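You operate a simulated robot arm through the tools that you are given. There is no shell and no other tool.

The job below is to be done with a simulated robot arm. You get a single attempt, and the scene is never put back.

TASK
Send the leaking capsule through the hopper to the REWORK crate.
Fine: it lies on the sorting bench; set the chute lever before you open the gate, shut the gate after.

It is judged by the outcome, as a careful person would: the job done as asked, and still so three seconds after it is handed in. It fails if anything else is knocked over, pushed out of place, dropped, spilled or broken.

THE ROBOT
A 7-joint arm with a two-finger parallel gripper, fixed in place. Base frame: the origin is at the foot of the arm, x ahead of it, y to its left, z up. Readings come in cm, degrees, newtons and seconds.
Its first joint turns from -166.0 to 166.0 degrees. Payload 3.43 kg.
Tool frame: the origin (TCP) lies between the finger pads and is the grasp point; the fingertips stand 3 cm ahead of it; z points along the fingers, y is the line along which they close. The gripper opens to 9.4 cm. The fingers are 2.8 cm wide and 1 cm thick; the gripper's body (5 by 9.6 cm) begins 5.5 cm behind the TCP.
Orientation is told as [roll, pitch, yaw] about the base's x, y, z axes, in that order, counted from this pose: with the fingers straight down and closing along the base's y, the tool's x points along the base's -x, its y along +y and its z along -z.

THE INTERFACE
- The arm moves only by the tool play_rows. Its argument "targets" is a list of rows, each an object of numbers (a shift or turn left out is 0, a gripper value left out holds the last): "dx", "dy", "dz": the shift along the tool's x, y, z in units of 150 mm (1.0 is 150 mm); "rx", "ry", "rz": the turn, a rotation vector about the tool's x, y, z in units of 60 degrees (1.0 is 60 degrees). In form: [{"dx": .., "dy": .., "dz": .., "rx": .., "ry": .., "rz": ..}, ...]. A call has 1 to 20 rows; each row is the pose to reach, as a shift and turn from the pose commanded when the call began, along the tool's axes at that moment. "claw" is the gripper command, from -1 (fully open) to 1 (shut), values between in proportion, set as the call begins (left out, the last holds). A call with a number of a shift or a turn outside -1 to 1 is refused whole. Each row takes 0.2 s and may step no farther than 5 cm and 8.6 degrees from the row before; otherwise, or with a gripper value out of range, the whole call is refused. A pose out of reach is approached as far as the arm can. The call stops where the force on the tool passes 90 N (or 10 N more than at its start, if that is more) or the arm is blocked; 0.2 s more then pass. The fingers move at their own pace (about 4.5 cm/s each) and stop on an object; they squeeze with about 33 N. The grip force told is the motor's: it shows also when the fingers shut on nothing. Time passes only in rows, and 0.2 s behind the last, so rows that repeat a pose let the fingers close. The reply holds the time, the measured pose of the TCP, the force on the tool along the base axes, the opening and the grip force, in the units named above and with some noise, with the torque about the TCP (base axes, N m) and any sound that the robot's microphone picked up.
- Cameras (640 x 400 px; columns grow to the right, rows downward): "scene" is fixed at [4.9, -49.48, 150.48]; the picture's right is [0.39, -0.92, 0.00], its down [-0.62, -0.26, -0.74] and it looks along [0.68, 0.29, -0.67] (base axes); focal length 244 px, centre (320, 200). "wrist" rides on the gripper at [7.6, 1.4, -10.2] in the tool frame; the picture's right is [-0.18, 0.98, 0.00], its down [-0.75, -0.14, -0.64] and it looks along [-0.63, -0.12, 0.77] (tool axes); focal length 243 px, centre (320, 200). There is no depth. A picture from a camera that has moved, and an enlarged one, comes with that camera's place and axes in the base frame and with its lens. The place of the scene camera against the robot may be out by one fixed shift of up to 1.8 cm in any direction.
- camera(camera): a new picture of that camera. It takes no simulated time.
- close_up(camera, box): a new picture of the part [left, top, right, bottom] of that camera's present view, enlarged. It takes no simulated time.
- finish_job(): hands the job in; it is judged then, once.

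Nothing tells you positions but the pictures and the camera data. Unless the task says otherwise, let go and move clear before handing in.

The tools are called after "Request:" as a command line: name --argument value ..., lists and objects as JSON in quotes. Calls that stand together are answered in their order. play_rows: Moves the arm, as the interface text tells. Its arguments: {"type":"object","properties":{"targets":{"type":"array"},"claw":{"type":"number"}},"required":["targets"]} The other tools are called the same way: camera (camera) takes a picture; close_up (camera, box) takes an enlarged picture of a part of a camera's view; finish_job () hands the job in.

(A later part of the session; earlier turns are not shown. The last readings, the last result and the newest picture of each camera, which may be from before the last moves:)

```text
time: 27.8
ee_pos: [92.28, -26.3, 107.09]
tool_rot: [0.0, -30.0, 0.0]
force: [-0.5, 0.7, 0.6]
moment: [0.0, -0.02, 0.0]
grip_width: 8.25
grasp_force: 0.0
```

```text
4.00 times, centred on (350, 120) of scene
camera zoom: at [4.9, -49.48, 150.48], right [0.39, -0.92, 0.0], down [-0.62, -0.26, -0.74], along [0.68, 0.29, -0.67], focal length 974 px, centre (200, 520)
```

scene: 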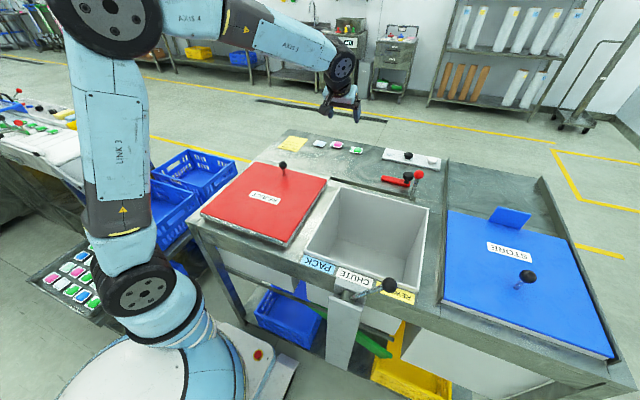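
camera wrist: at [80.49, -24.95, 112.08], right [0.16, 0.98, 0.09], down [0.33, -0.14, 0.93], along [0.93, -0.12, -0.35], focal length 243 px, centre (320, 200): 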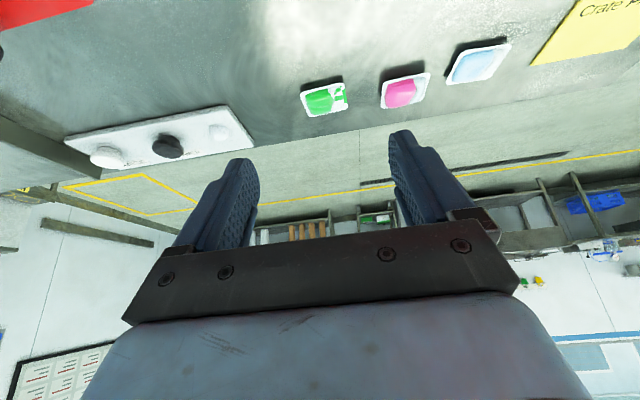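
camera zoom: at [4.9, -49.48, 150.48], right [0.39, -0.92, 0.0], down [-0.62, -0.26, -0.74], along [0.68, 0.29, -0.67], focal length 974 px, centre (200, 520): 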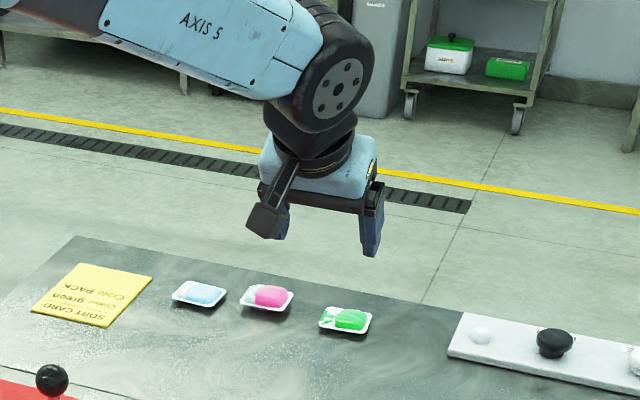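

I'll zoom in on the fingertips and the capsule in the scene view to calibrate the camera's shift.

Request:
close_up --camera "scene" --box '[346, 105, 396, 135]'

Request:
close_up --camera "wrist" --box '[290, 65, 370, 125]'

Request:
close_up --camera "scene" --box '[340, 135, 380, 165]'

```text
12.80 times, centred on (371, 120) of scene
camera zoom: at [4.9, -49.48, 150.48], right [0.39, -0.92, 0.0], down [-0.62, -0.26, -0.74], along [0.68, 0.29, -0.67], focal length 3117 px, centre (-333, 1224)
```

zoom: 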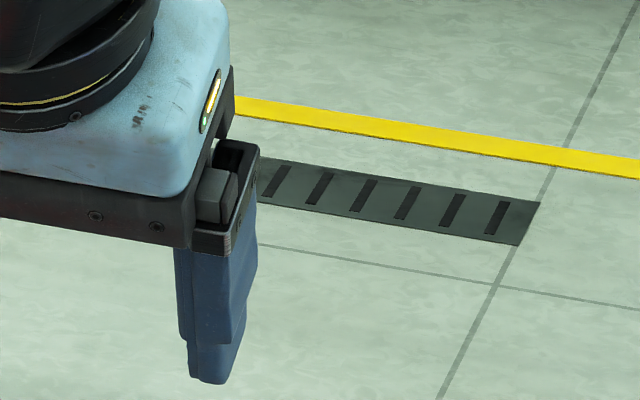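

```text
6.67 times, centred on (330, 95) of wrist
camera zoom: at [80.49, -24.95, 112.08], right [0.16, 0.98, 0.09], down [0.33, -0.14, 0.93], along [0.93, -0.12, -0.35], focal length 1618 px, centre (253, 900)
```

zoom: 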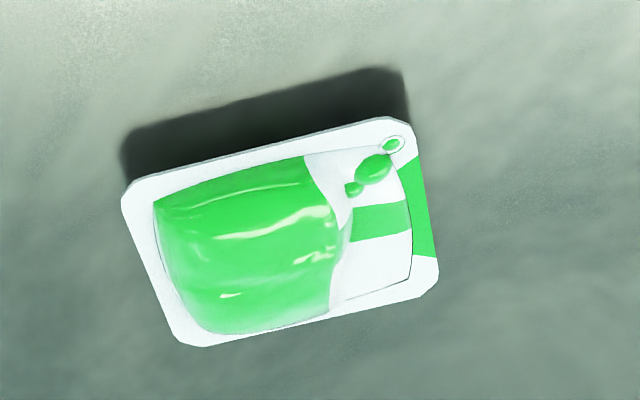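

```text
13.33 times, centred on (360, 150) of scene
camera zoom: at [4.9, -49.48, 150.48], right [0.39, -0.92, 0.0], down [-0.62, -0.26, -0.74], along [0.68, 0.29, -0.67], focal length 3246 px, centre (-213, 867)
```

zoom: 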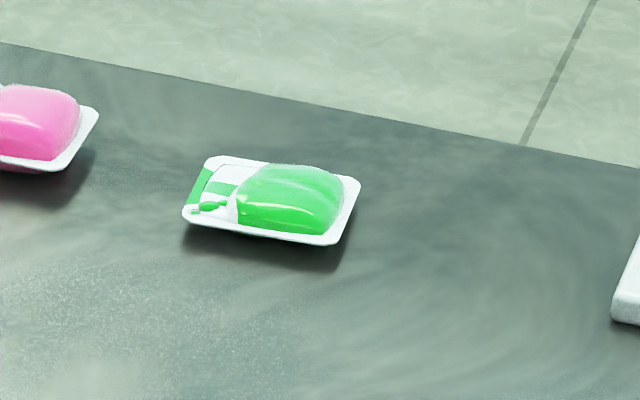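

Calibration puts the capsule's flange at about z≈90, centre (104.4, -26.4). I'll move to a pre-grasp point about 5 cm above it, keeping the 30° tilt, and check reach.

Request:
play_rows --targets '[{"dx": -0.06, "dz": 0.2}, {"dx": -0.12, "dz": 0.4}, {"dx": -0.18, "dz": 0.6}, {"dx": -0.24, "dz": 0.8}, {"dx": -0.277, "dz": 0.937}, {"dx": -0.277, "dz": 0.937}]'

Request:
camera --camera "wrist"

Request:
close_up --camera "scene" --box '[320, 110, 400, 170]'

```text
time: 29.2
ee_pos: [102.86, -26.21, 97.08]
tool_rot: [0.0, -29.9, 0.1]
force: [-0.5, 0.8, -0.1]
moment: [0.0, 0.04, 0.02]
grip_width: 8.21
grasp_force: 0.0
```

```text
taken
camera wrist: at [91.17, -24.84, 101.95], right [0.16, 0.98, 0.09], down [0.33, -0.14, 0.93], along [0.93, -0.12, -0.35], focal length 243 px, centre (320, 200)
```

wrist: 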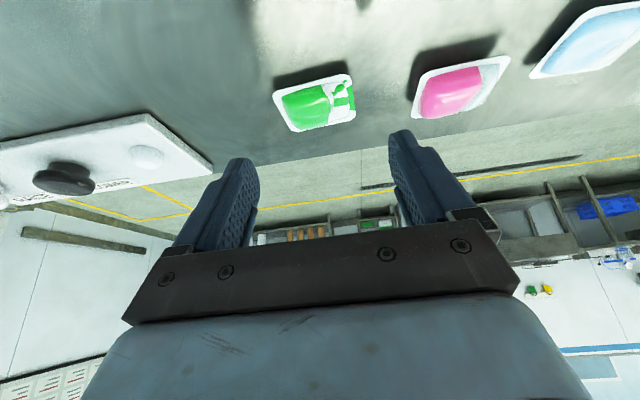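

```text
6.67 times, centred on (360, 140) of scene
camera zoom: at [4.9, -49.48, 150.48], right [0.39, -0.92, 0.0], down [-0.62, -0.26, -0.74], along [0.68, 0.29, -0.67], focal length 1623 px, centre (53, 600)
```

zoom: 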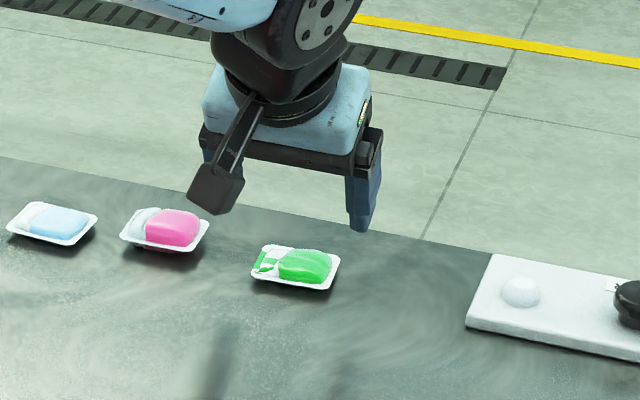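

Reach is fine here. Combining the views gives the flange slightly lower and farther: about (106.2, -26.3) at z≈88.5. I'll descend 3 cm and check again.

Request:
play_rows --targets '[{"dx": 0.015, "dz": 0.1}, {"dx": 0.02, "dz": 0.22}, {"dx": 0.02, "dz": 0.22}]'

Request:
camera --camera "wrist"

Request:
close_up --camera "scene" --box '[330, 120, 390, 165]'

```text
time: 30.0
ee_pos: [104.32, -26.3, 93.77]
tool_rot: [0.0, -30.0, 0.0]
force: [0.1, 0.0, 0.0]
moment: [-0.02, -0.01, -0.03]
grip_width: 8.24
grasp_force: 0.0
```

```text
taken
camera wrist: at [92.66, -24.86, 98.76], right [0.16, 0.98, 0.09], down [0.33, -0.14, 0.93], along [0.93, -0.12, -0.35], focal length 243 px, centre (320, 200)
```

wrist: 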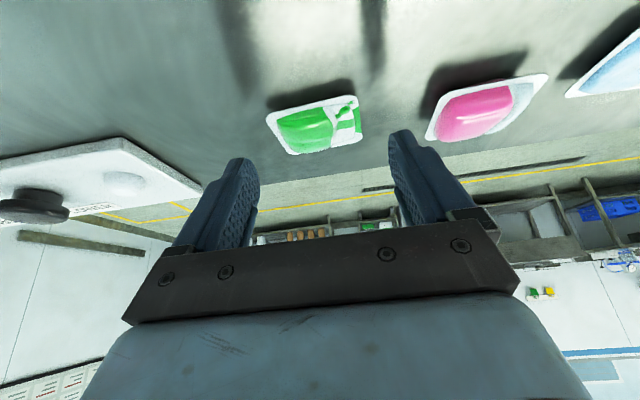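

```text
8.89 times, centred on (360, 142) of scene
camera zoom: at [4.9, -49.48, 150.48], right [0.39, -0.92, 0.0], down [-0.62, -0.26, -0.74], along [0.68, 0.29, -0.67], focal length 2164 px, centre (-36, 711)
```

zoom: 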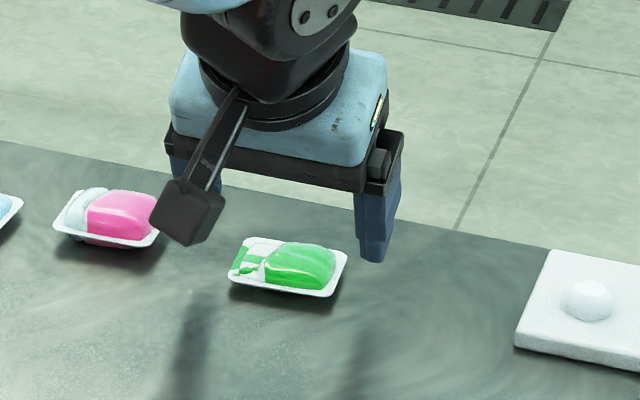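

The tips are straddling the capsule from above with about a centimetre and a half of clearance per side. I'll descend another 2 cm in small steps.

Request:
play_rows --targets '[{"dx": 0.016, "dz": 0.042}, {"dx": 0.033, "dz": 0.083}, {"dx": 0.049, "dz": 0.125}, {"dx": 0.049, "dz": 0.125}]'

Request:
camera --camera "wrist"

Request:
close_up --camera "scene" --box '[330, 120, 390, 165]'

```text
time: 31.0
ee_pos: [104.84, -26.35, 91.74]
tool_rot: [0.0, -29.9, 0.0]
force: [0.7, 0.1, 0.0]
moment: [0.0, 0.0, 0.02]
grip_width: 8.23
grasp_force: 0.1
```

```text
taken
camera wrist: at [93.03, -24.87, 96.82], right [0.16, 0.98, 0.09], down [0.33, -0.14, 0.93], along [0.93, -0.12, -0.35], focal length 243 px, centre (320, 200)
```

wrist: 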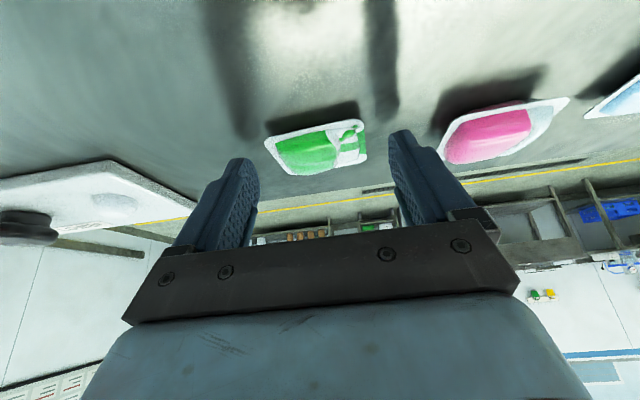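

```text
8.89 times, centred on (360, 142) of scene
camera zoom: at [4.9, -49.48, 150.48], right [0.39, -0.92, 0.0], down [-0.62, -0.26, -0.74], along [0.68, 0.29, -0.67], focal length 2164 px, centre (-36, 711)
```

zoom: 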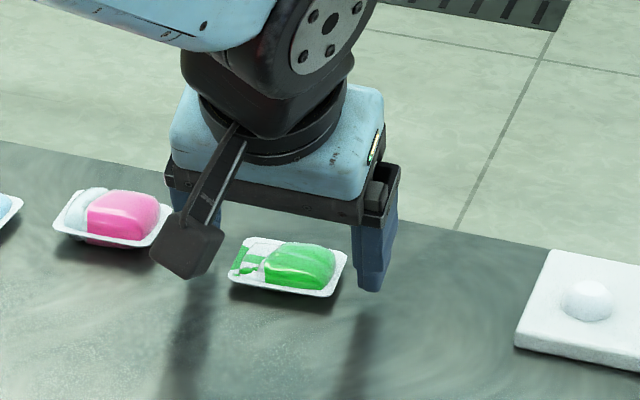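

The fingertips are now about 1.3 cm above the capsule's flange height. I'll descend the last ~1.2 cm in small steps, watching the force.

Request:
play_rows --targets '[{"dx": 0.01, "dz": 0.025}, {"dx": 0.019, "dz": 0.05}, {"dx": 0.029, "dz": 0.076}, {"dx": 0.029, "dz": 0.076}]'

Request:
camera --camera "wrist"

Request:
close_up --camera "scene" --box '[340, 130, 390, 165]'

```text
time: 32.0
ee_pos: [104.88, -26.42, 91.26]
tool_rot: [-0.1, -30.4, 0.0]
force: [-17.4, 0.4, 42.3]
moment: [1.84, 0.44, 0.97]
grip_width: 8.3
grasp_force: 0.6
```

```text
taken
camera wrist: at [93.01, -24.91, 96.19], right [0.16, 0.98, 0.09], down [0.33, -0.14, 0.94], along [0.93, -0.12, -0.34], focal length 243 px, centre (320, 200)
```

wrist: 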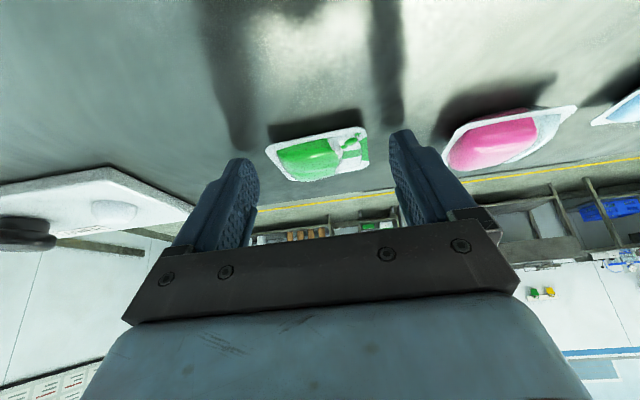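

```text
11.43 times, centred on (365, 148) of scene
camera zoom: at [4.9, -49.48, 150.48], right [0.39, -0.92, 0.0], down [-0.62, -0.26, -0.74], along [0.68, 0.29, -0.67], focal length 2783 px, centre (-194, 800)
```

zoom: 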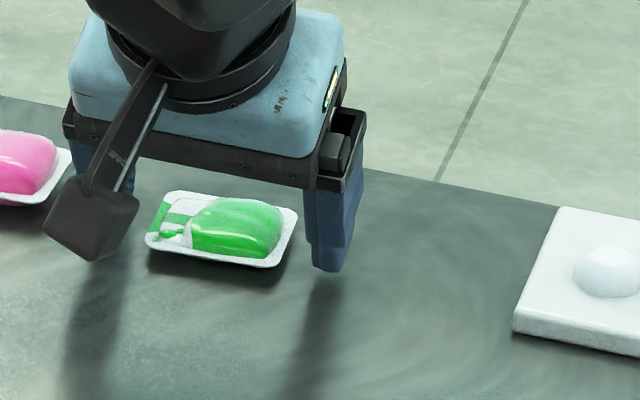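

The fingertips touched the bench (42 N up), so the bench is at z≈88.1 and the flange about 89.4, with the capsule centred near x≈105.2. I'll back off 1.2 cm along the tool axis so the tips hover just above the bench.

Request:
play_rows --targets '[{"dz": -0.04}, {"dz": -0.081}, {"dz": -0.081}]'

Request:
camera --camera "wrist"

Request:
close_up --camera "scene" --box '[340, 130, 390, 165]'

```text
time: 32.8
ee_pos: [104.19, -26.26, 91.24]
tool_rot: [0.1, -29.6, 0.1]
force: [1.5, 1.8, 1.6]
moment: [0.0, -0.06, 0.11]
grip_width: 8.13
grasp_force: 0.1
```

```text
taken
camera wrist: at [92.45, -24.83, 96.36], right [0.16, 0.98, 0.09], down [0.34, -0.14, 0.93], along [0.93, -0.12, -0.35], focal length 243 px, centre (320, 200)
```

wrist: 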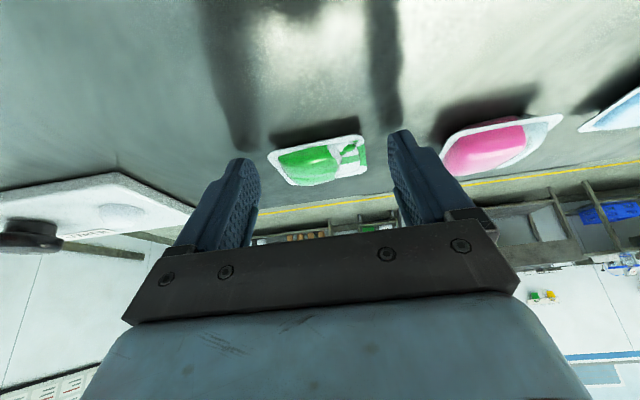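

```text
11.43 times, centred on (365, 148) of scene
camera zoom: at [4.9, -49.48, 150.48], right [0.39, -0.92, 0.0], down [-0.62, -0.26, -0.74], along [0.68, 0.29, -0.67], focal length 2783 px, centre (-194, 800)
```

zoom: 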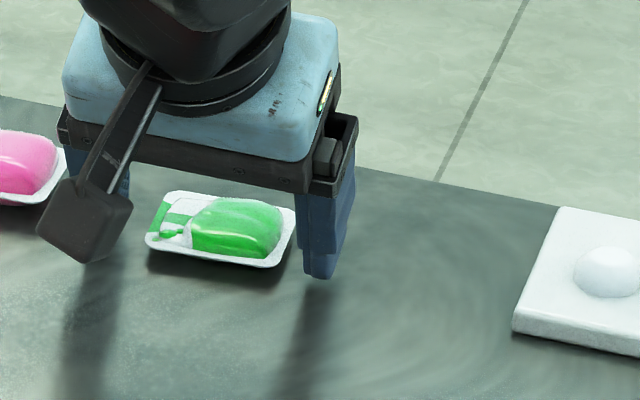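

The tips are just clear of the bench on both sides of the capsule and aligned with its middle. Now I close the gripper.

Request:
play_rows --targets '[{"dz": -0.01}, {"dz": -0.01}, {"dz": -0.01}, {"dz": -0.01}, {"dz": -0.01}, {"dz": -0.01}]' --claw 1

Request:
camera --camera "wrist"

Request:
close_up --camera "scene" --box '[340, 130, 390, 165]'

```text
time: 34.2
ee_pos: [104.16, -26.31, 91.79]
tool_rot: [-0.1, -30.0, 0.1]
force: [-0.6, -0.5, 0.1]
moment: [0.02, 0.01, -0.03]
grip_width: 4.79
grasp_force: 32.9
```

```text
taken
camera wrist: at [92.5, -24.83, 96.73], right [0.16, 0.98, 0.09], down [0.33, -0.14, 0.93], along [0.93, -0.12, -0.35], focal length 243 px, centre (320, 200)
```

wrist: 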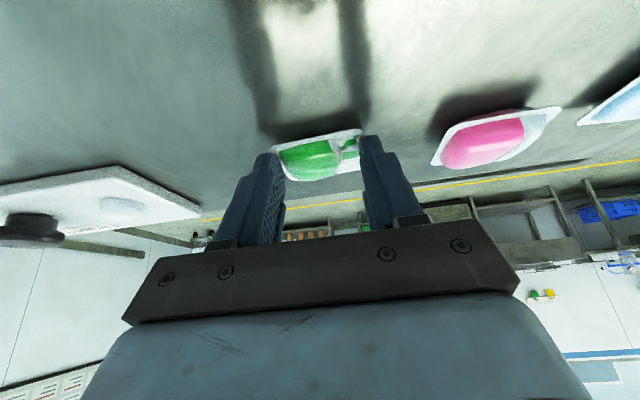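

```text
11.43 times, centred on (365, 148) of scene
camera zoom: at [4.9, -49.48, 150.48], right [0.39, -0.92, 0.0], down [-0.62, -0.26, -0.74], along [0.68, 0.29, -0.67], focal length 2783 px, centre (-194, 800)
```

zoom: 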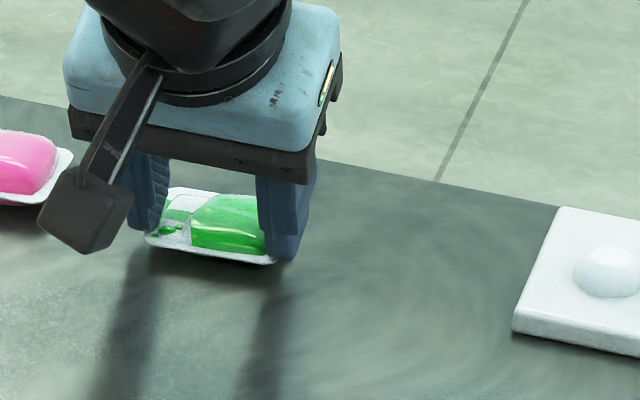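

The gripper holds the capsule at 4.8 cm width with 33 N. I'll lift it straight up gently and check.

Request:
play_rows --targets '[{"dx": -0.025, "dz": -0.043}, {"dx": -0.05, "dz": -0.087}, {"dx": -0.1, "dz": -0.173}, {"dx": -0.15, "dz": -0.26}, {"dx": -0.2, "dz": -0.346}, {"dx": -0.2, "dz": -0.346}]' --claw 1

Request:
camera --camera "wrist"

Request:
close_up --camera "scene" --box '[310, 110, 400, 170]'

```text
time: 35.6
ee_pos: [104.07, -26.41, 97.83]
tool_rot: [0.0, -30.0, 0.0]
force: [-0.2, 0.6, 0.3]
moment: [0.0, 0.02, -0.03]
grip_width: 4.79
grasp_force: 33.1
```

```text
taken
camera wrist: at [92.33, -24.92, 102.88], right [0.16, 0.98, 0.09], down [0.33, -0.14, 0.93], along [0.93, -0.12, -0.35], focal length 243 px, centre (320, 200)
```

wrist: 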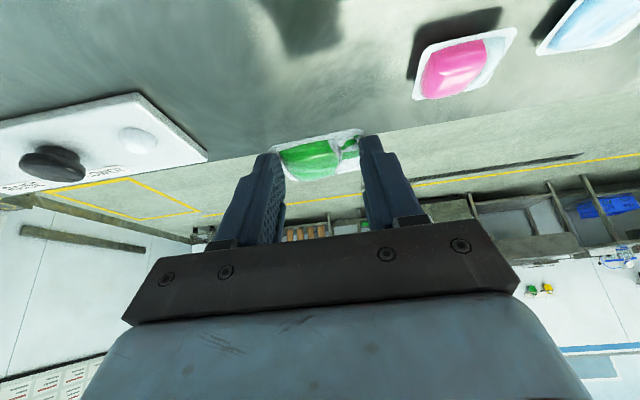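

```text
6.67 times, centred on (355, 140) of scene
camera zoom: at [4.9, -49.48, 150.48], right [0.39, -0.92, 0.0], down [-0.62, -0.26, -0.74], along [0.68, 0.29, -0.67], focal length 1623 px, centre (87, 600)
```

zoom: 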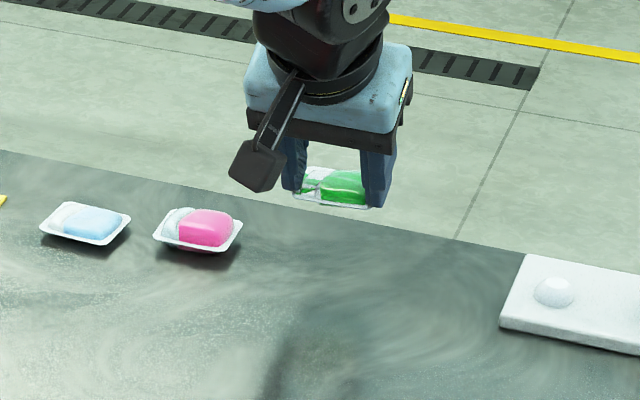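

The capsule is held securely and the neighbours are undisturbed. I'll raise it and retreat toward the hopper, keeping well clear of the crank knob and the red lever.

Request:
play_rows --targets '[{"dx": 0.05, "dz": -0.15}, {"dx": 0.16, "dy": -0.07, "dz": -0.36}, {"dx": 0.29, "dy": -0.15, "dz": -0.56}, {"dx": 0.42, "dy": -0.24, "dz": -0.75}, {"dx": 0.541, "dy": -0.333, "dz": -0.929}, {"dx": 0.541, "dy": -0.333, "dz": -0.929}]'

Request:
play_rows --targets '[{"dx": 0.1, "dy": -0.08, "dz": -0.1, "ry": 0.08}, {"dx": 0.21, "dy": -0.17, "dz": -0.2, "ry": 0.18}, {"dx": 0.32, "dy": -0.26, "dz": -0.3, "ry": 0.28}, {"dx": 0.43, "dy": -0.35, "dz": -0.4, "ry": 0.38}, {"dx": 0.54, "dy": -0.44, "dz": -0.5, "ry": 0.46}, {"dx": 0.651, "dy": -0.533, "dz": -0.607, "ry": 0.5}, {"dx": 0.651, "dy": -0.533, "dz": -0.607, "ry": 0.5}]'

Request:
camera --camera "wrist"

```text
time: 37.0
ee_pos: [89.9, -31.2, 105.65]
tool_rot: [-0.1, -30.0, 0.1]
force: [0.2, 0.1, -0.7]
moment: [0.02, -0.03, -0.01]
grip_width: 4.83
grasp_force: 33.3
```

```text
time: 38.6
ee_pos: [76.99, -39.26, 108.64]
tool_rot: [-0.1, 0.1, 0.2]
force: [-0.8, -0.2, 0.3]
moment: [0.0, 0.01, 0.02]
grip_width: 4.77
grasp_force: 33.3
```

```text
taken
camera wrist: at [69.44, -37.9, 118.96], right [0.18, 0.98, 0.0], down [0.75, -0.14, 0.64], along [0.63, -0.12, -0.77], focal length 243 px, centre (320, 200)
```

wrist: 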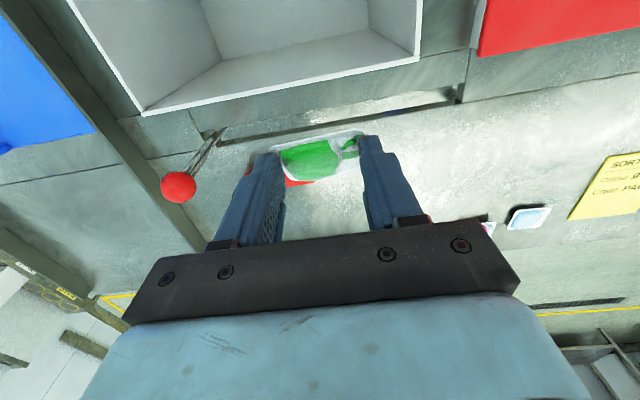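

Vertical again with the capsule held. Next I move over the hopper centre (58, -45) and lower into it.

Request:
play_rows --targets '[{"dx": 0.2, "dy": -0.08}, {"dx": 0.5, "dy": -0.16}, {"dx": 0.8, "dy": -0.26}, {"dx": 1.0, "dy": -0.38}, {"dx": 1.0, "dy": -0.38}]'

Request:
play_rows --targets '[{"dx": 0.13, "dz": 0.1}, {"dx": 0.27, "dz": 0.3}, {"dx": 0.27, "dz": 0.5}, {"dx": 0.27, "dz": 0.7}, {"dx": 0.27, "dz": 0.7}]'

Request:
camera --camera "wrist"

Request:
camera --camera "scene"

```text
time: 39.8
ee_pos: [62.14, -45.36, 108.89]
tool_rot: [0.0, 0.0, -0.1]
force: [-0.1, 0.2, 0.0]
moment: [0.0, 0.01, -0.02]
grip_width: 4.81
grasp_force: 32.9
```

```text
time: 41.0
ee_pos: [58.14, -45.08, 98.69]
tool_rot: [-0.1, 0.0, 0.0]
force: [-0.6, -0.1, 0.6]
moment: [-0.03, -0.02, -0.02]
grip_width: 4.8
grasp_force: 33.3
```

```text
taken
camera wrist: at [50.45, -43.57, 108.88], right [0.18, 0.98, 0.0], down [0.75, -0.14, 0.64], along [0.63, -0.12, -0.77], focal length 243 px, centre (320, 200)
```

wrist: 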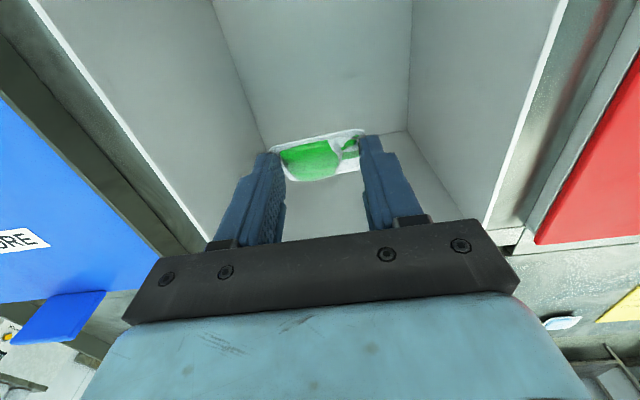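

```text
taken
```

scene: 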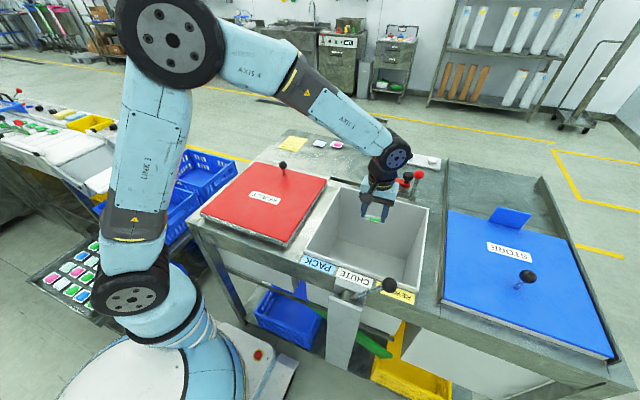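

The capsule is over the hopper's middle and the forearm slopes up steeply, so there is room to lower. I'll go down 15 cm inside.

Request:
play_rows --targets '[{"dz": 0.2}, {"dz": 0.4}, {"dz": 0.6}, {"dz": 0.8}, {"dz": 1.0}, {"dz": 1.0}]'

Request:
camera --camera "wrist"

Request:
close_up --camera "scene" --box '[280, 110, 480, 310]'

```text
time: 42.4
ee_pos: [57.96, -44.73, 83.58]
tool_rot: [0.0, 0.0, 0.0]
force: [0.2, 0.2, -0.4]
moment: [0.0, -0.05, 0.0]
grip_width: 4.78
grasp_force: 33.0
```

```text
taken
camera wrist: at [50.35, -43.39, 93.74], right [0.18, 0.98, 0.0], down [0.75, -0.14, 0.64], along [0.63, -0.12, -0.77], focal length 243 px, centre (320, 200)
```

wrist: 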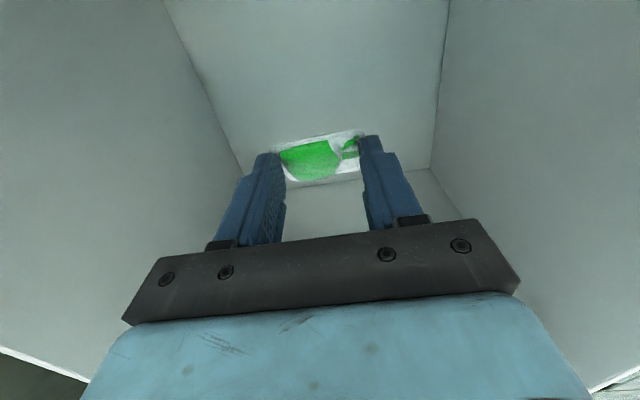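

```text
2.00 times, centred on (380, 210) of scene
camera zoom: at [4.9, -49.48, 150.48], right [0.39, -0.92, 0.0], down [-0.62, -0.26, -0.74], along [0.68, 0.29, -0.67], focal length 487 px, centre (200, 180)
```

zoom: 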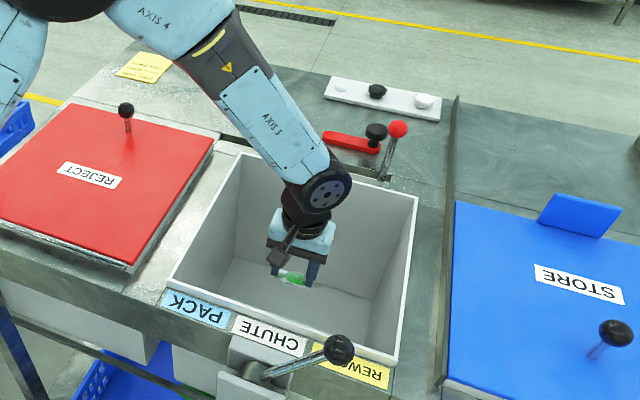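

Everything clears the rim; the floor is at about z≈61. I'll lower another 9 cm so the capsule only drops a little.

Request:
play_rows --targets '[{"dz": 0.15}, {"dz": 0.3}, {"dz": 0.45}, {"dz": 0.6}, {"dz": 0.6}]'

Request:
close_up --camera "scene" --box '[280, 110, 480, 310]'

Request:
camera --camera "wrist"

```text
time: 43.6
ee_pos: [57.98, -45.08, 74.33]
tool_rot: [0.0, 0.0, 0.0]
force: [-0.7, -0.1, -0.5]
moment: [-0.03, -0.02, 0.0]
grip_width: 4.78
grasp_force: 32.5
```

```text
2.00 times, centred on (380, 210) of scene
camera zoom: at [4.9, -49.48, 150.48], right [0.39, -0.92, 0.0], down [-0.62, -0.26, -0.74], along [0.68, 0.29, -0.67], focal length 487 px, centre (200, 180)
```

zoom: 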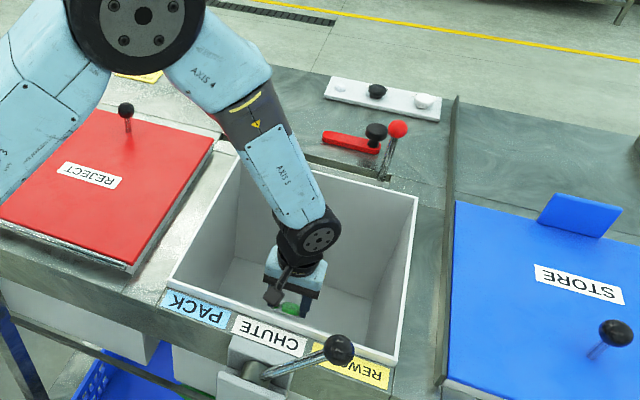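

```text
taken
camera wrist: at [50.29, -43.68, 84.68], right [0.18, 0.98, 0.0], down [0.75, -0.14, 0.64], along [0.63, -0.12, -0.77], focal length 243 px, centre (320, 200)
```

wrist: 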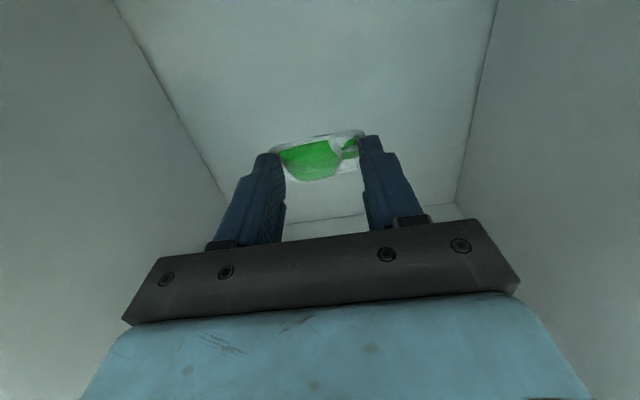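

There is still ample clearance, so I'll go 5 cm lower, then release the capsule on the hopper floor.

Request:
play_rows --targets '[{"dz": 0.12}, {"dz": 0.24}, {"dz": 0.36}, {"dz": 0.36}]'

Request:
close_up --camera "scene" --box '[280, 110, 480, 310]'

```text
time: 44.6
ee_pos: [57.92, -45.28, 68.97]
tool_rot: [0.0, -0.1, 0.0]
force: [-0.2, 0.7, -0.2]
moment: [0.03, 0.01, -0.03]
grip_width: 4.8
grasp_force: 32.6
```

```text
2.00 times, centred on (380, 210) of scene
camera zoom: at [4.9, -49.48, 150.48], right [0.39, -0.92, 0.0], down [-0.62, -0.26, -0.74], along [0.68, 0.29, -0.67], focal length 487 px, centre (200, 180)
```

zoom: 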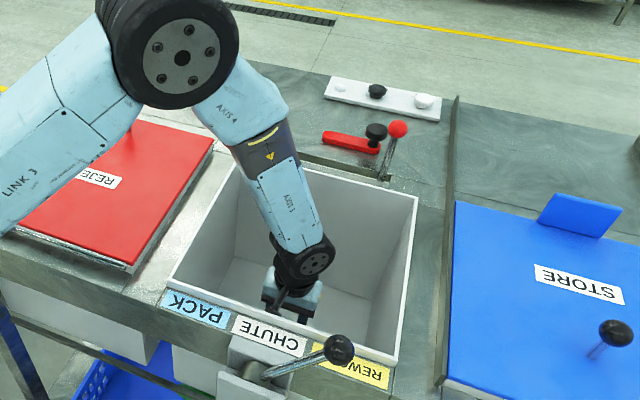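

Still clear. I'll lower 2.5 cm more and open the gripper.

Request:
play_rows --targets '[{"dz": 0.08}, {"dz": 0.16}, {"dz": 0.16}]'

Request:
play_rows --targets '[{"dz": 0}, {"dz": 0}, {"dz": 0}, {"dz": 0}, {"dz": 0}]' --claw -0.6

Request:
camera --camera "wrist"

```text
time: 45.4
ee_pos: [58.1, -45.15, 66.52]
tool_rot: [0.0, 0.0, 0.0]
force: [0.3, -0.3, -0.3]
moment: [0.02, -0.01, 0.0]
grip_width: 4.78
grasp_force: 33.1
```

```text
time: 46.6
ee_pos: [58.02, -45.26, 66.6]
tool_rot: [0.0, 0.0, 0.0]
force: [0.2, 0.5, -0.5]
moment: [0.02, 0.02, 0.01]
grip_width: 7.51
grasp_force: 0.1
```

```text
taken
camera wrist: at [50.4, -43.76, 76.8], right [0.18, 0.98, 0.0], down [0.75, -0.14, 0.64], along [0.63, -0.12, -0.77], focal length 243 px, centre (320, 200)
```

wrist: 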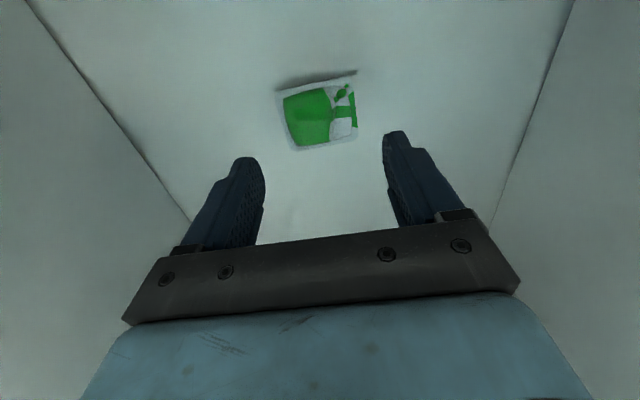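

The capsule lies upright on the hopper floor near (56, -45). I'll raise the gripper straight out of the hopper.

Request:
play_rows --targets '[{"dz": -0.15}, {"dz": -0.4}, {"dz": -0.7}, {"dz": -1.0}, {"dz": -1.0}]'

Request:
play_rows --targets '[{"dz": -0.3}, {"dz": -0.6}, {"dz": -0.9}, {"dz": -1.0}, {"dz": -1.0}]'

Request:
play_rows --targets '[{"dz": -0.3}, {"dz": -0.6}, {"dz": -0.9}, {"dz": -1.0}, {"dz": -1.0}]'

Request:
camera --camera "scene"

```text
time: 47.8
ee_pos: [58.06, -45.16, 81.91]
tool_rot: [0.0, 0.0, 0.0]
force: [-0.7, -0.3, 0.8]
moment: [0.0, -0.02, 0.03]
grip_width: 7.52
grasp_force: 0.1
```

```text
time: 49.0
ee_pos: [58.23, -44.97, 96.64]
tool_rot: [0.0, -0.1, 0.0]
force: [0.1, -0.3, 0.5]
moment: [-0.01, 0.0, 0.03]
grip_width: 7.52
grasp_force: 0.1
```

```text
time: 50.2
ee_pos: [57.98, -45.03, 111.55]
tool_rot: [0.0, 0.1, 0.0]
force: [-0.1, -0.4, -0.6]
moment: [-0.01, -0.03, 0.0]
grip_width: 7.5
grasp_force: 0.0
```

```text
taken
```

scene: 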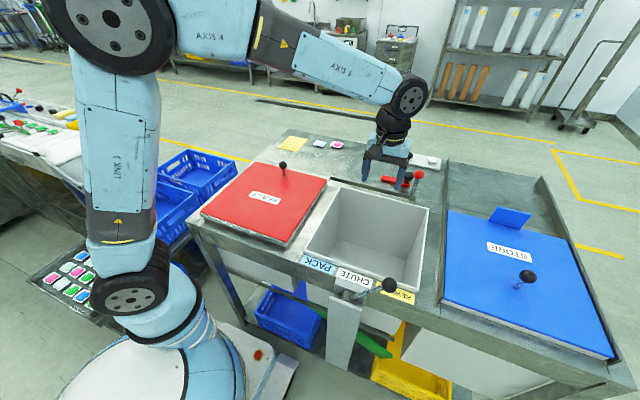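

Clear of the hopper. Now I move near the red gate lever and look once more to pin down its ball.

Request:
play_rows --targets '[{"dx": -0.2, "dy": -0.12}, {"dx": -0.45, "dy": -0.3}, {"dx": -0.7, "dy": -0.45}, {"dx": -0.9, "dy": -0.6}, {"dx": -0.93, "dy": -0.64}, {"dx": -0.93, "dy": -0.64}]'

Request:
camera --camera "wrist"

```text
time: 51.6
ee_pos: [72.17, -54.56, 111.67]
tool_rot: [0.0, 0.0, 0.1]
force: [0.4, -0.8, -0.5]
moment: [0.02, -0.01, 0.03]
grip_width: 7.5
grasp_force: 0.1
```

```text
taken
camera wrist: at [64.49, -53.08, 121.72], right [0.18, 0.98, 0.0], down [0.75, -0.14, 0.64], along [0.63, -0.12, -0.77], focal length 243 px, centre (320, 200)
```

wrist: 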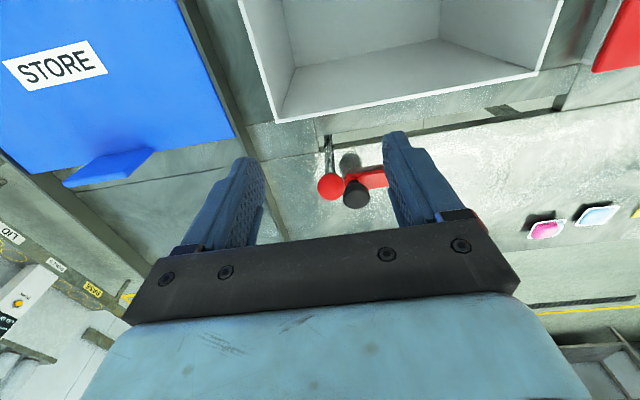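

The ball is at about (81.5, -55.0, 99). I'll move above it and lower so the fingers straddle it along y.

Request:
play_rows --targets '[{"dx": -0.2, "dy": -0.01}, {"dx": -0.4, "dy": -0.02}, {"dx": -0.6, "dy": -0.03}, {"dx": -0.627, "dy": -0.03}, {"dx": -0.627, "dy": -0.03, "dz": 0.2}, {"dx": -0.627, "dy": -0.03, "dz": 0.45}, {"dx": -0.627, "dy": -0.03, "dz": 0.45}]'

Request:
camera --camera "wrist"

Request:
close_up --camera "scene" --box '[370, 120, 470, 200]'

```text
time: 53.2
ee_pos: [81.33, -55.28, 105.09]
tool_rot: [0.0, 0.1, 0.0]
force: [-0.8, 0.3, 0.0]
moment: [0.0, -0.01, 0.0]
grip_width: 7.51
grasp_force: 0.1
```

```text
taken
camera wrist: at [73.74, -53.88, 115.27], right [0.18, 0.98, 0.0], down [0.75, -0.14, 0.64], along [0.63, -0.12, -0.77], focal length 243 px, centre (320, 200)
```

wrist: 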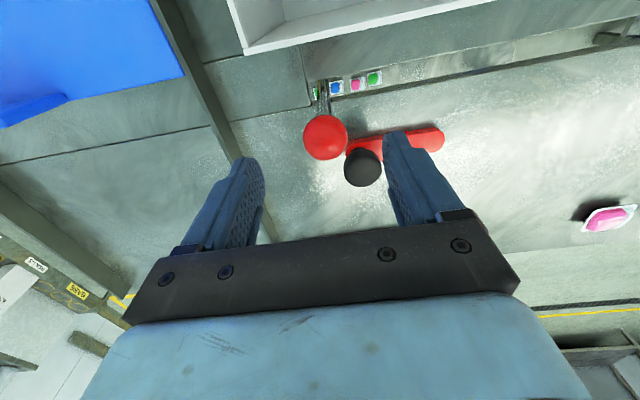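

```text
5.00 times, centred on (420, 160) of scene
camera zoom: at [4.9, -49.48, 150.48], right [0.39, -0.92, 0.0], down [-0.62, -0.26, -0.74], along [0.68, 0.29, -0.67], focal length 1217 px, centre (-180, 400)
```

zoom: 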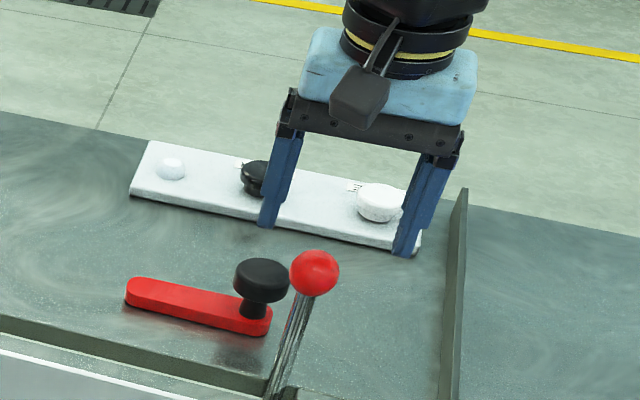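

The ball (81.4, -55.0, 99) is centred below the fingers. I'll lower 5.5 cm around it.

Request:
play_rows --targets '[{"dz": 0.12}, {"dz": 0.24}, {"dz": 0.36}, {"dz": 0.36}]'

Request:
camera --camera "wrist"

Request:
close_up --camera "scene" --box '[370, 120, 470, 200]'

```text
time: 54.2
ee_pos: [81.22, -54.96, 99.48]
tool_rot: [0.0, -0.1, 0.0]
force: [-0.3, 0.6, 0.1]
moment: [-0.03, 0.02, 0.0]
grip_width: 7.53
grasp_force: 0.0
```

```text
taken
camera wrist: at [73.68, -53.59, 109.68], right [0.18, 0.98, 0.0], down [0.75, -0.14, 0.64], along [0.63, -0.12, -0.77], focal length 243 px, centre (320, 200)
```

wrist: 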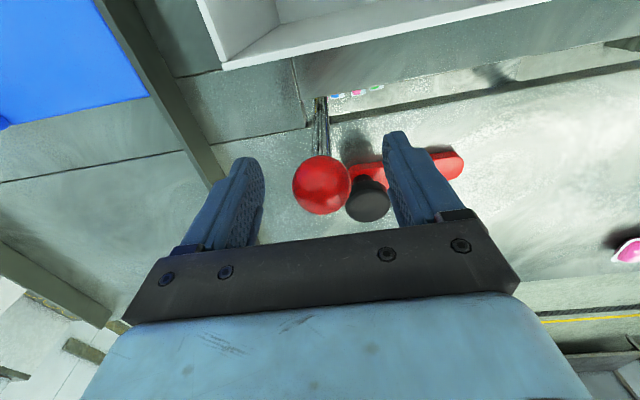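

```text
5.00 times, centred on (420, 160) of scene
camera zoom: at [4.9, -49.48, 150.48], right [0.39, -0.92, 0.0], down [-0.62, -0.26, -0.74], along [0.68, 0.29, -0.67], focal length 1217 px, centre (-180, 400)
```

zoom: 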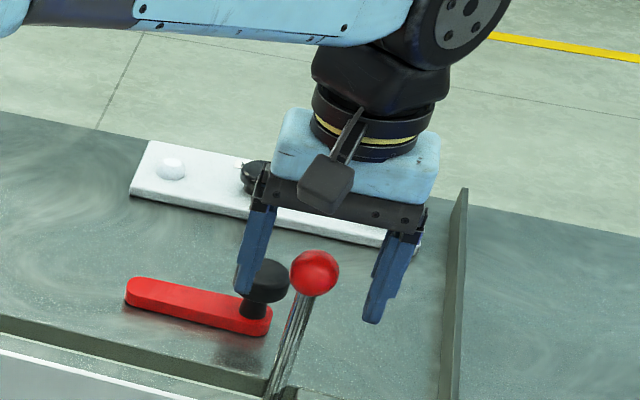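

The ball sits exactly at the grasp point between the fingers. I'll push it gently toward +y (along the slot) by a few centimetres and watch how it moves.

Request:
play_rows --targets '[{"dy": 0.07}, {"dy": 0.14}, {"dy": 0.2}, {"dy": 0.26}, {"dy": 0.32}, {"dy": 0.38}, {"dy": 0.38}]'

Request:
camera --camera "wrist"

Request:
camera --camera "scene"

```text
time: 55.8
ee_pos: [81.54, -49.39, 99.28]
tool_rot: [0.0, -0.1, 0.0]
force: [0.9, -0.4, -0.1]
moment: [-0.03, 0.02, -0.01]
grip_width: 7.57
grasp_force: 0.1
```

```text
taken
camera wrist: at [73.89, -47.89, 109.59], right [0.18, 0.98, 0.0], down [0.75, -0.14, 0.64], along [0.63, -0.12, -0.77], focal length 243 px, centre (320, 200)
```

wrist: 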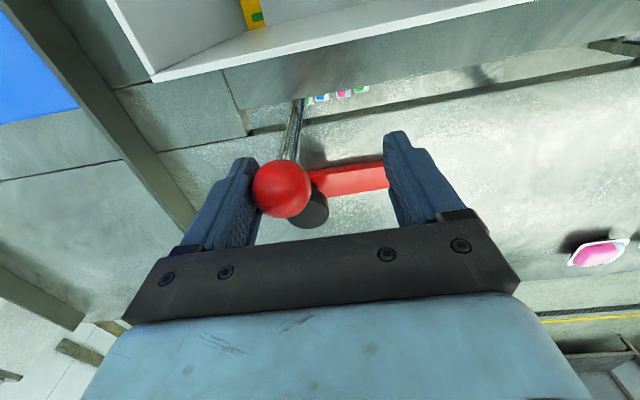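

```text
taken
```

scene: 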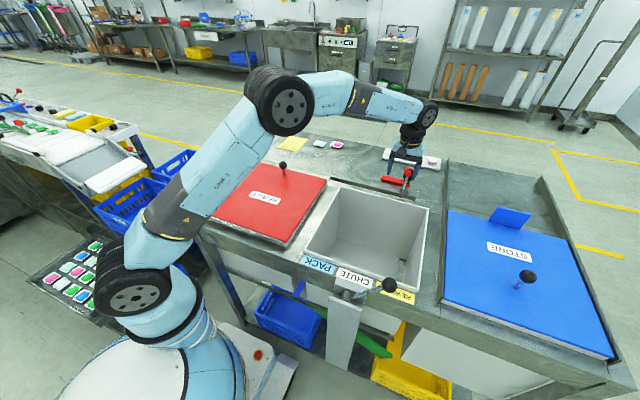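

The gate is opening: I can see yellow and green through the gap at the hopper's -y side, and the handle slides easily. I'll keep sliding it toward +y.

Request:
play_rows --targets '[{"dy": 0.12}, {"dy": 0.24}, {"dy": 0.36}, {"dy": 0.48}, {"dy": 0.6}, {"dy": 0.72}, {"dy": 0.72}]'

Request:
camera --camera "wrist"

Request:
close_up --camera "scene" --box '[240, 140, 460, 400]'

```text
time: 57.4
ee_pos: [81.48, -38.7, 99.34]
tool_rot: [0.0, 0.0, 0.1]
force: [-0.1, -0.2, -0.5]
moment: [0.03, 0.0, 0.02]
grip_width: 7.53
grasp_force: 0.0
```

```text
taken
camera wrist: at [73.83, -37.18, 109.52], right [0.18, 0.98, 0.0], down [0.75, -0.14, 0.64], along [0.63, -0.12, -0.77], focal length 243 px, centre (320, 200)
```

wrist: 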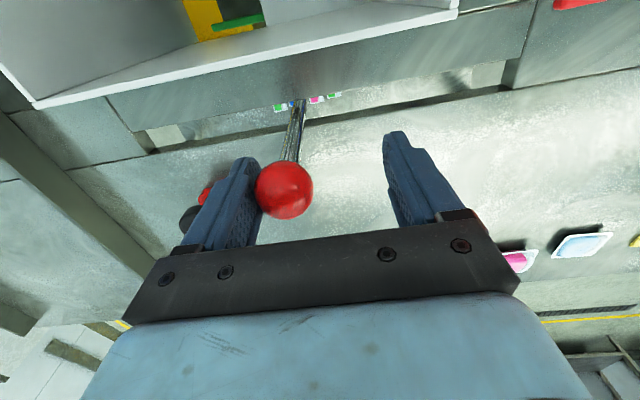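

```text
1.54 times, centred on (350, 270) of scene
camera zoom: at [4.9, -49.48, 150.48], right [0.39, -0.92, 0.0], down [-0.62, -0.26, -0.74], along [0.68, 0.29, -0.67], focal length 375 px, centre (274, 92)
```

zoom: 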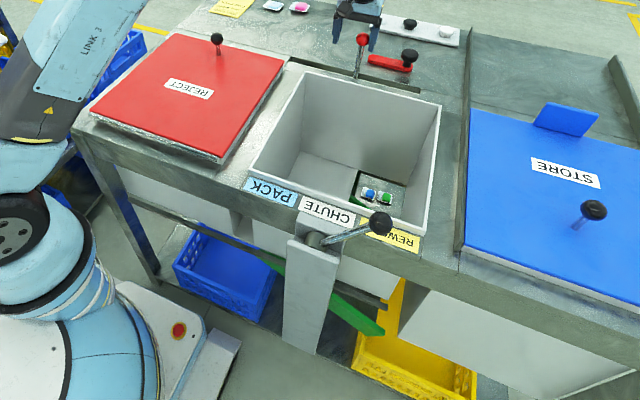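

About half open. Let me look into the hopper to see where the capsule is.

Request:
close_up --camera "scene" --box '[300, 180, 440, 300]'

Request:
close_up --camera "wrist" --box '[140, 0, 340, 110]'

Request:
close_up --camera "scene" --box '[340, 290, 480, 400]'

```text
3.33 times, centred on (370, 240) of scene
camera zoom: at [4.9, -49.48, 150.48], right [0.39, -0.92, 0.0], down [-0.62, -0.26, -0.74], along [0.68, 0.29, -0.67], focal length 812 px, centre (153, 67)
```

zoom: 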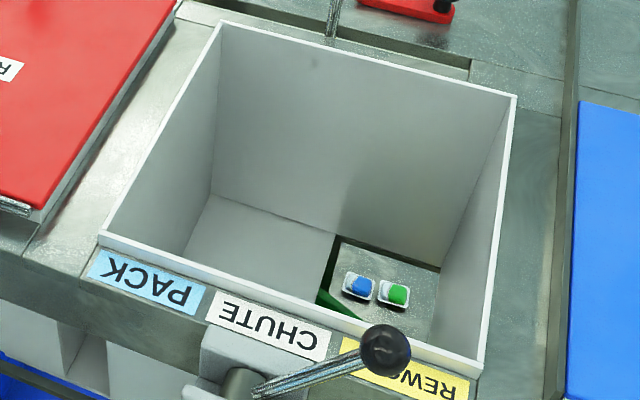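

```text
3.20 times, centred on (240, 55) of wrist
camera zoom: at [73.83, -37.18, 109.52], right [0.18, 0.98, 0.0], down [0.75, -0.14, 0.64], along [0.63, -0.12, -0.77], focal length 776 px, centre (576, 664)
```

zoom: 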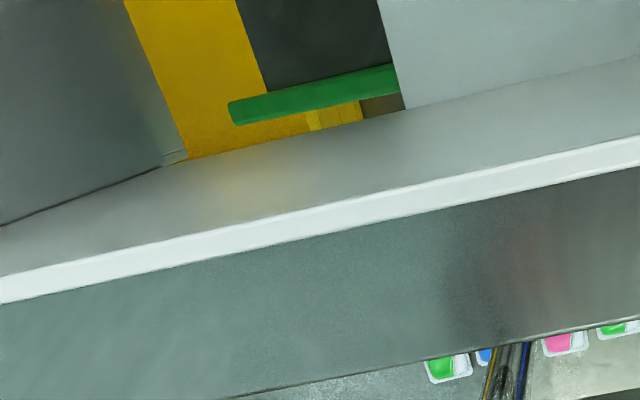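

```text
3.64 times, centred on (410, 345) of scene
camera zoom: at [4.9, -49.48, 150.48], right [0.39, -0.92, 0.0], down [-0.62, -0.26, -0.74], along [0.68, 0.29, -0.67], focal length 885 px, centre (-7, -327)
```

zoom: 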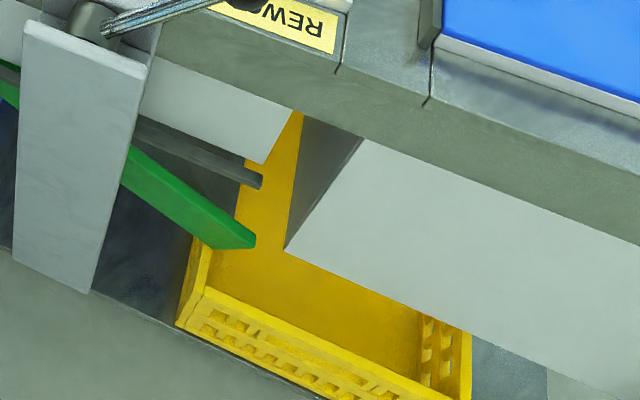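

The flap slopes to the yellow crate and the gap is above it. The capsule is hidden behind the near wall, so I continue opening the gate.

Request:
play_rows --targets '[{"dy": 0.12}, {"dy": 0.24}, {"dy": 0.36}, {"dy": 0.48}, {"dy": 0.6}, {"dy": 0.68}, {"dy": 0.68}]'

Request:
camera --camera "wrist"

Request:
close_up --camera "scene" --box '[240, 140, 460, 400]'

```text
time: 59.0
ee_pos: [81.56, -28.34, 99.47]
tool_rot: [0.0, -0.1, 0.2]
force: [-0.1, -0.1, 0.9]
moment: [-0.02, -0.03, 0.02]
grip_width: 7.53
grasp_force: 0.1
```

```text
taken
camera wrist: at [73.94, -26.9, 109.56], right [0.18, 0.98, 0.0], down [0.75, -0.14, 0.64], along [0.63, -0.12, -0.77], focal length 243 px, centre (320, 200)
```

wrist: 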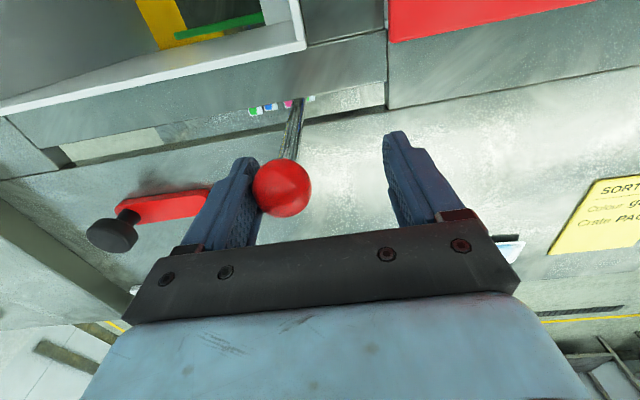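

```text
1.54 times, centred on (350, 270) of scene
camera zoom: at [4.9, -49.48, 150.48], right [0.39, -0.92, 0.0], down [-0.62, -0.26, -0.74], along [0.68, 0.29, -0.67], focal length 375 px, centre (274, 92)
```

zoom: 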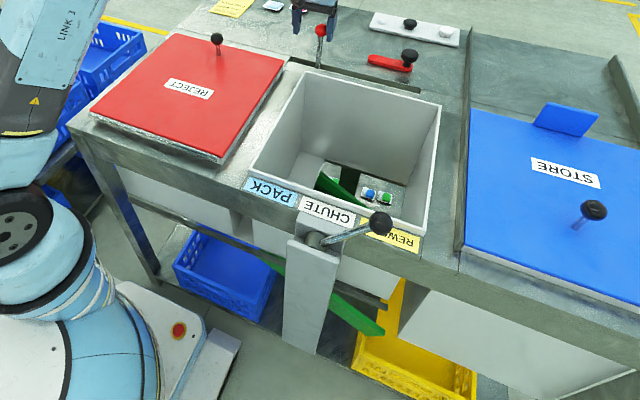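

The gate is about three-quarters open; I'll slide it the rest of the way until it meets its stop, in small steps.

Request:
play_rows --targets '[{"dy": 0.08}, {"dy": 0.16}, {"dy": 0.24}, {"dy": 0.32}, {"dy": 0.38}, {"dy": 0.44}, {"dy": 0.5}, {"dy": 0.5}]'

Request:
camera --camera "wrist"

Request:
close_up --camera "scene" --box '[240, 140, 460, 400]'

```text
time: 60.8
ee_pos: [81.34, -21.29, 99.44]
tool_rot: [-0.2, 0.1, -0.1]
force: [7.2, -22.4, 5.6]
moment: [-0.33, -0.13, 0.27]
grip_width: 8.82
grasp_force: 11.0
```

```text
taken
camera wrist: at [73.73, -19.74, 109.54], right [0.18, 0.98, 0.0], down [0.75, -0.14, 0.64], along [0.63, -0.12, -0.77], focal length 243 px, centre (320, 200)
```

wrist: 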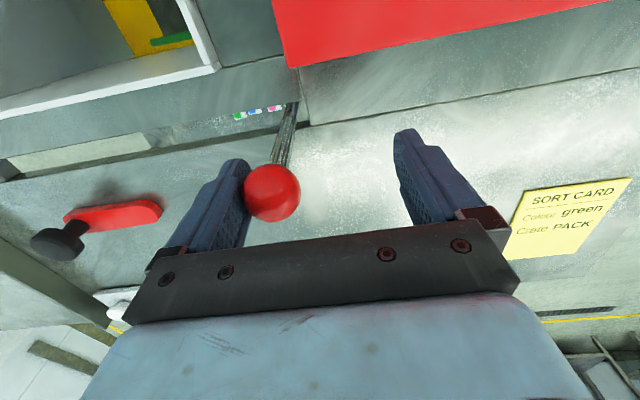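

```text
1.54 times, centred on (350, 270) of scene
camera zoom: at [4.9, -49.48, 150.48], right [0.39, -0.92, 0.0], down [-0.62, -0.26, -0.74], along [0.68, 0.29, -0.67], focal length 375 px, centre (274, 92)
```

zoom: 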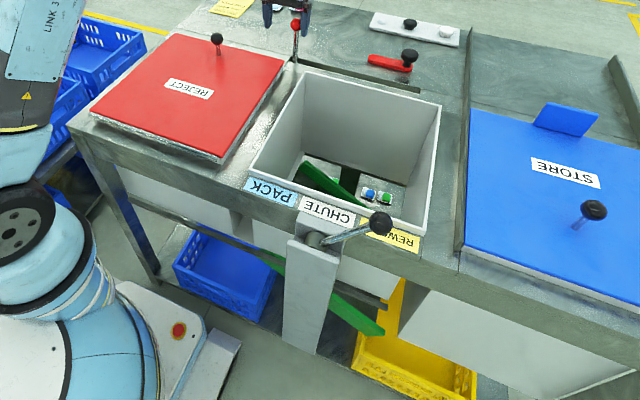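

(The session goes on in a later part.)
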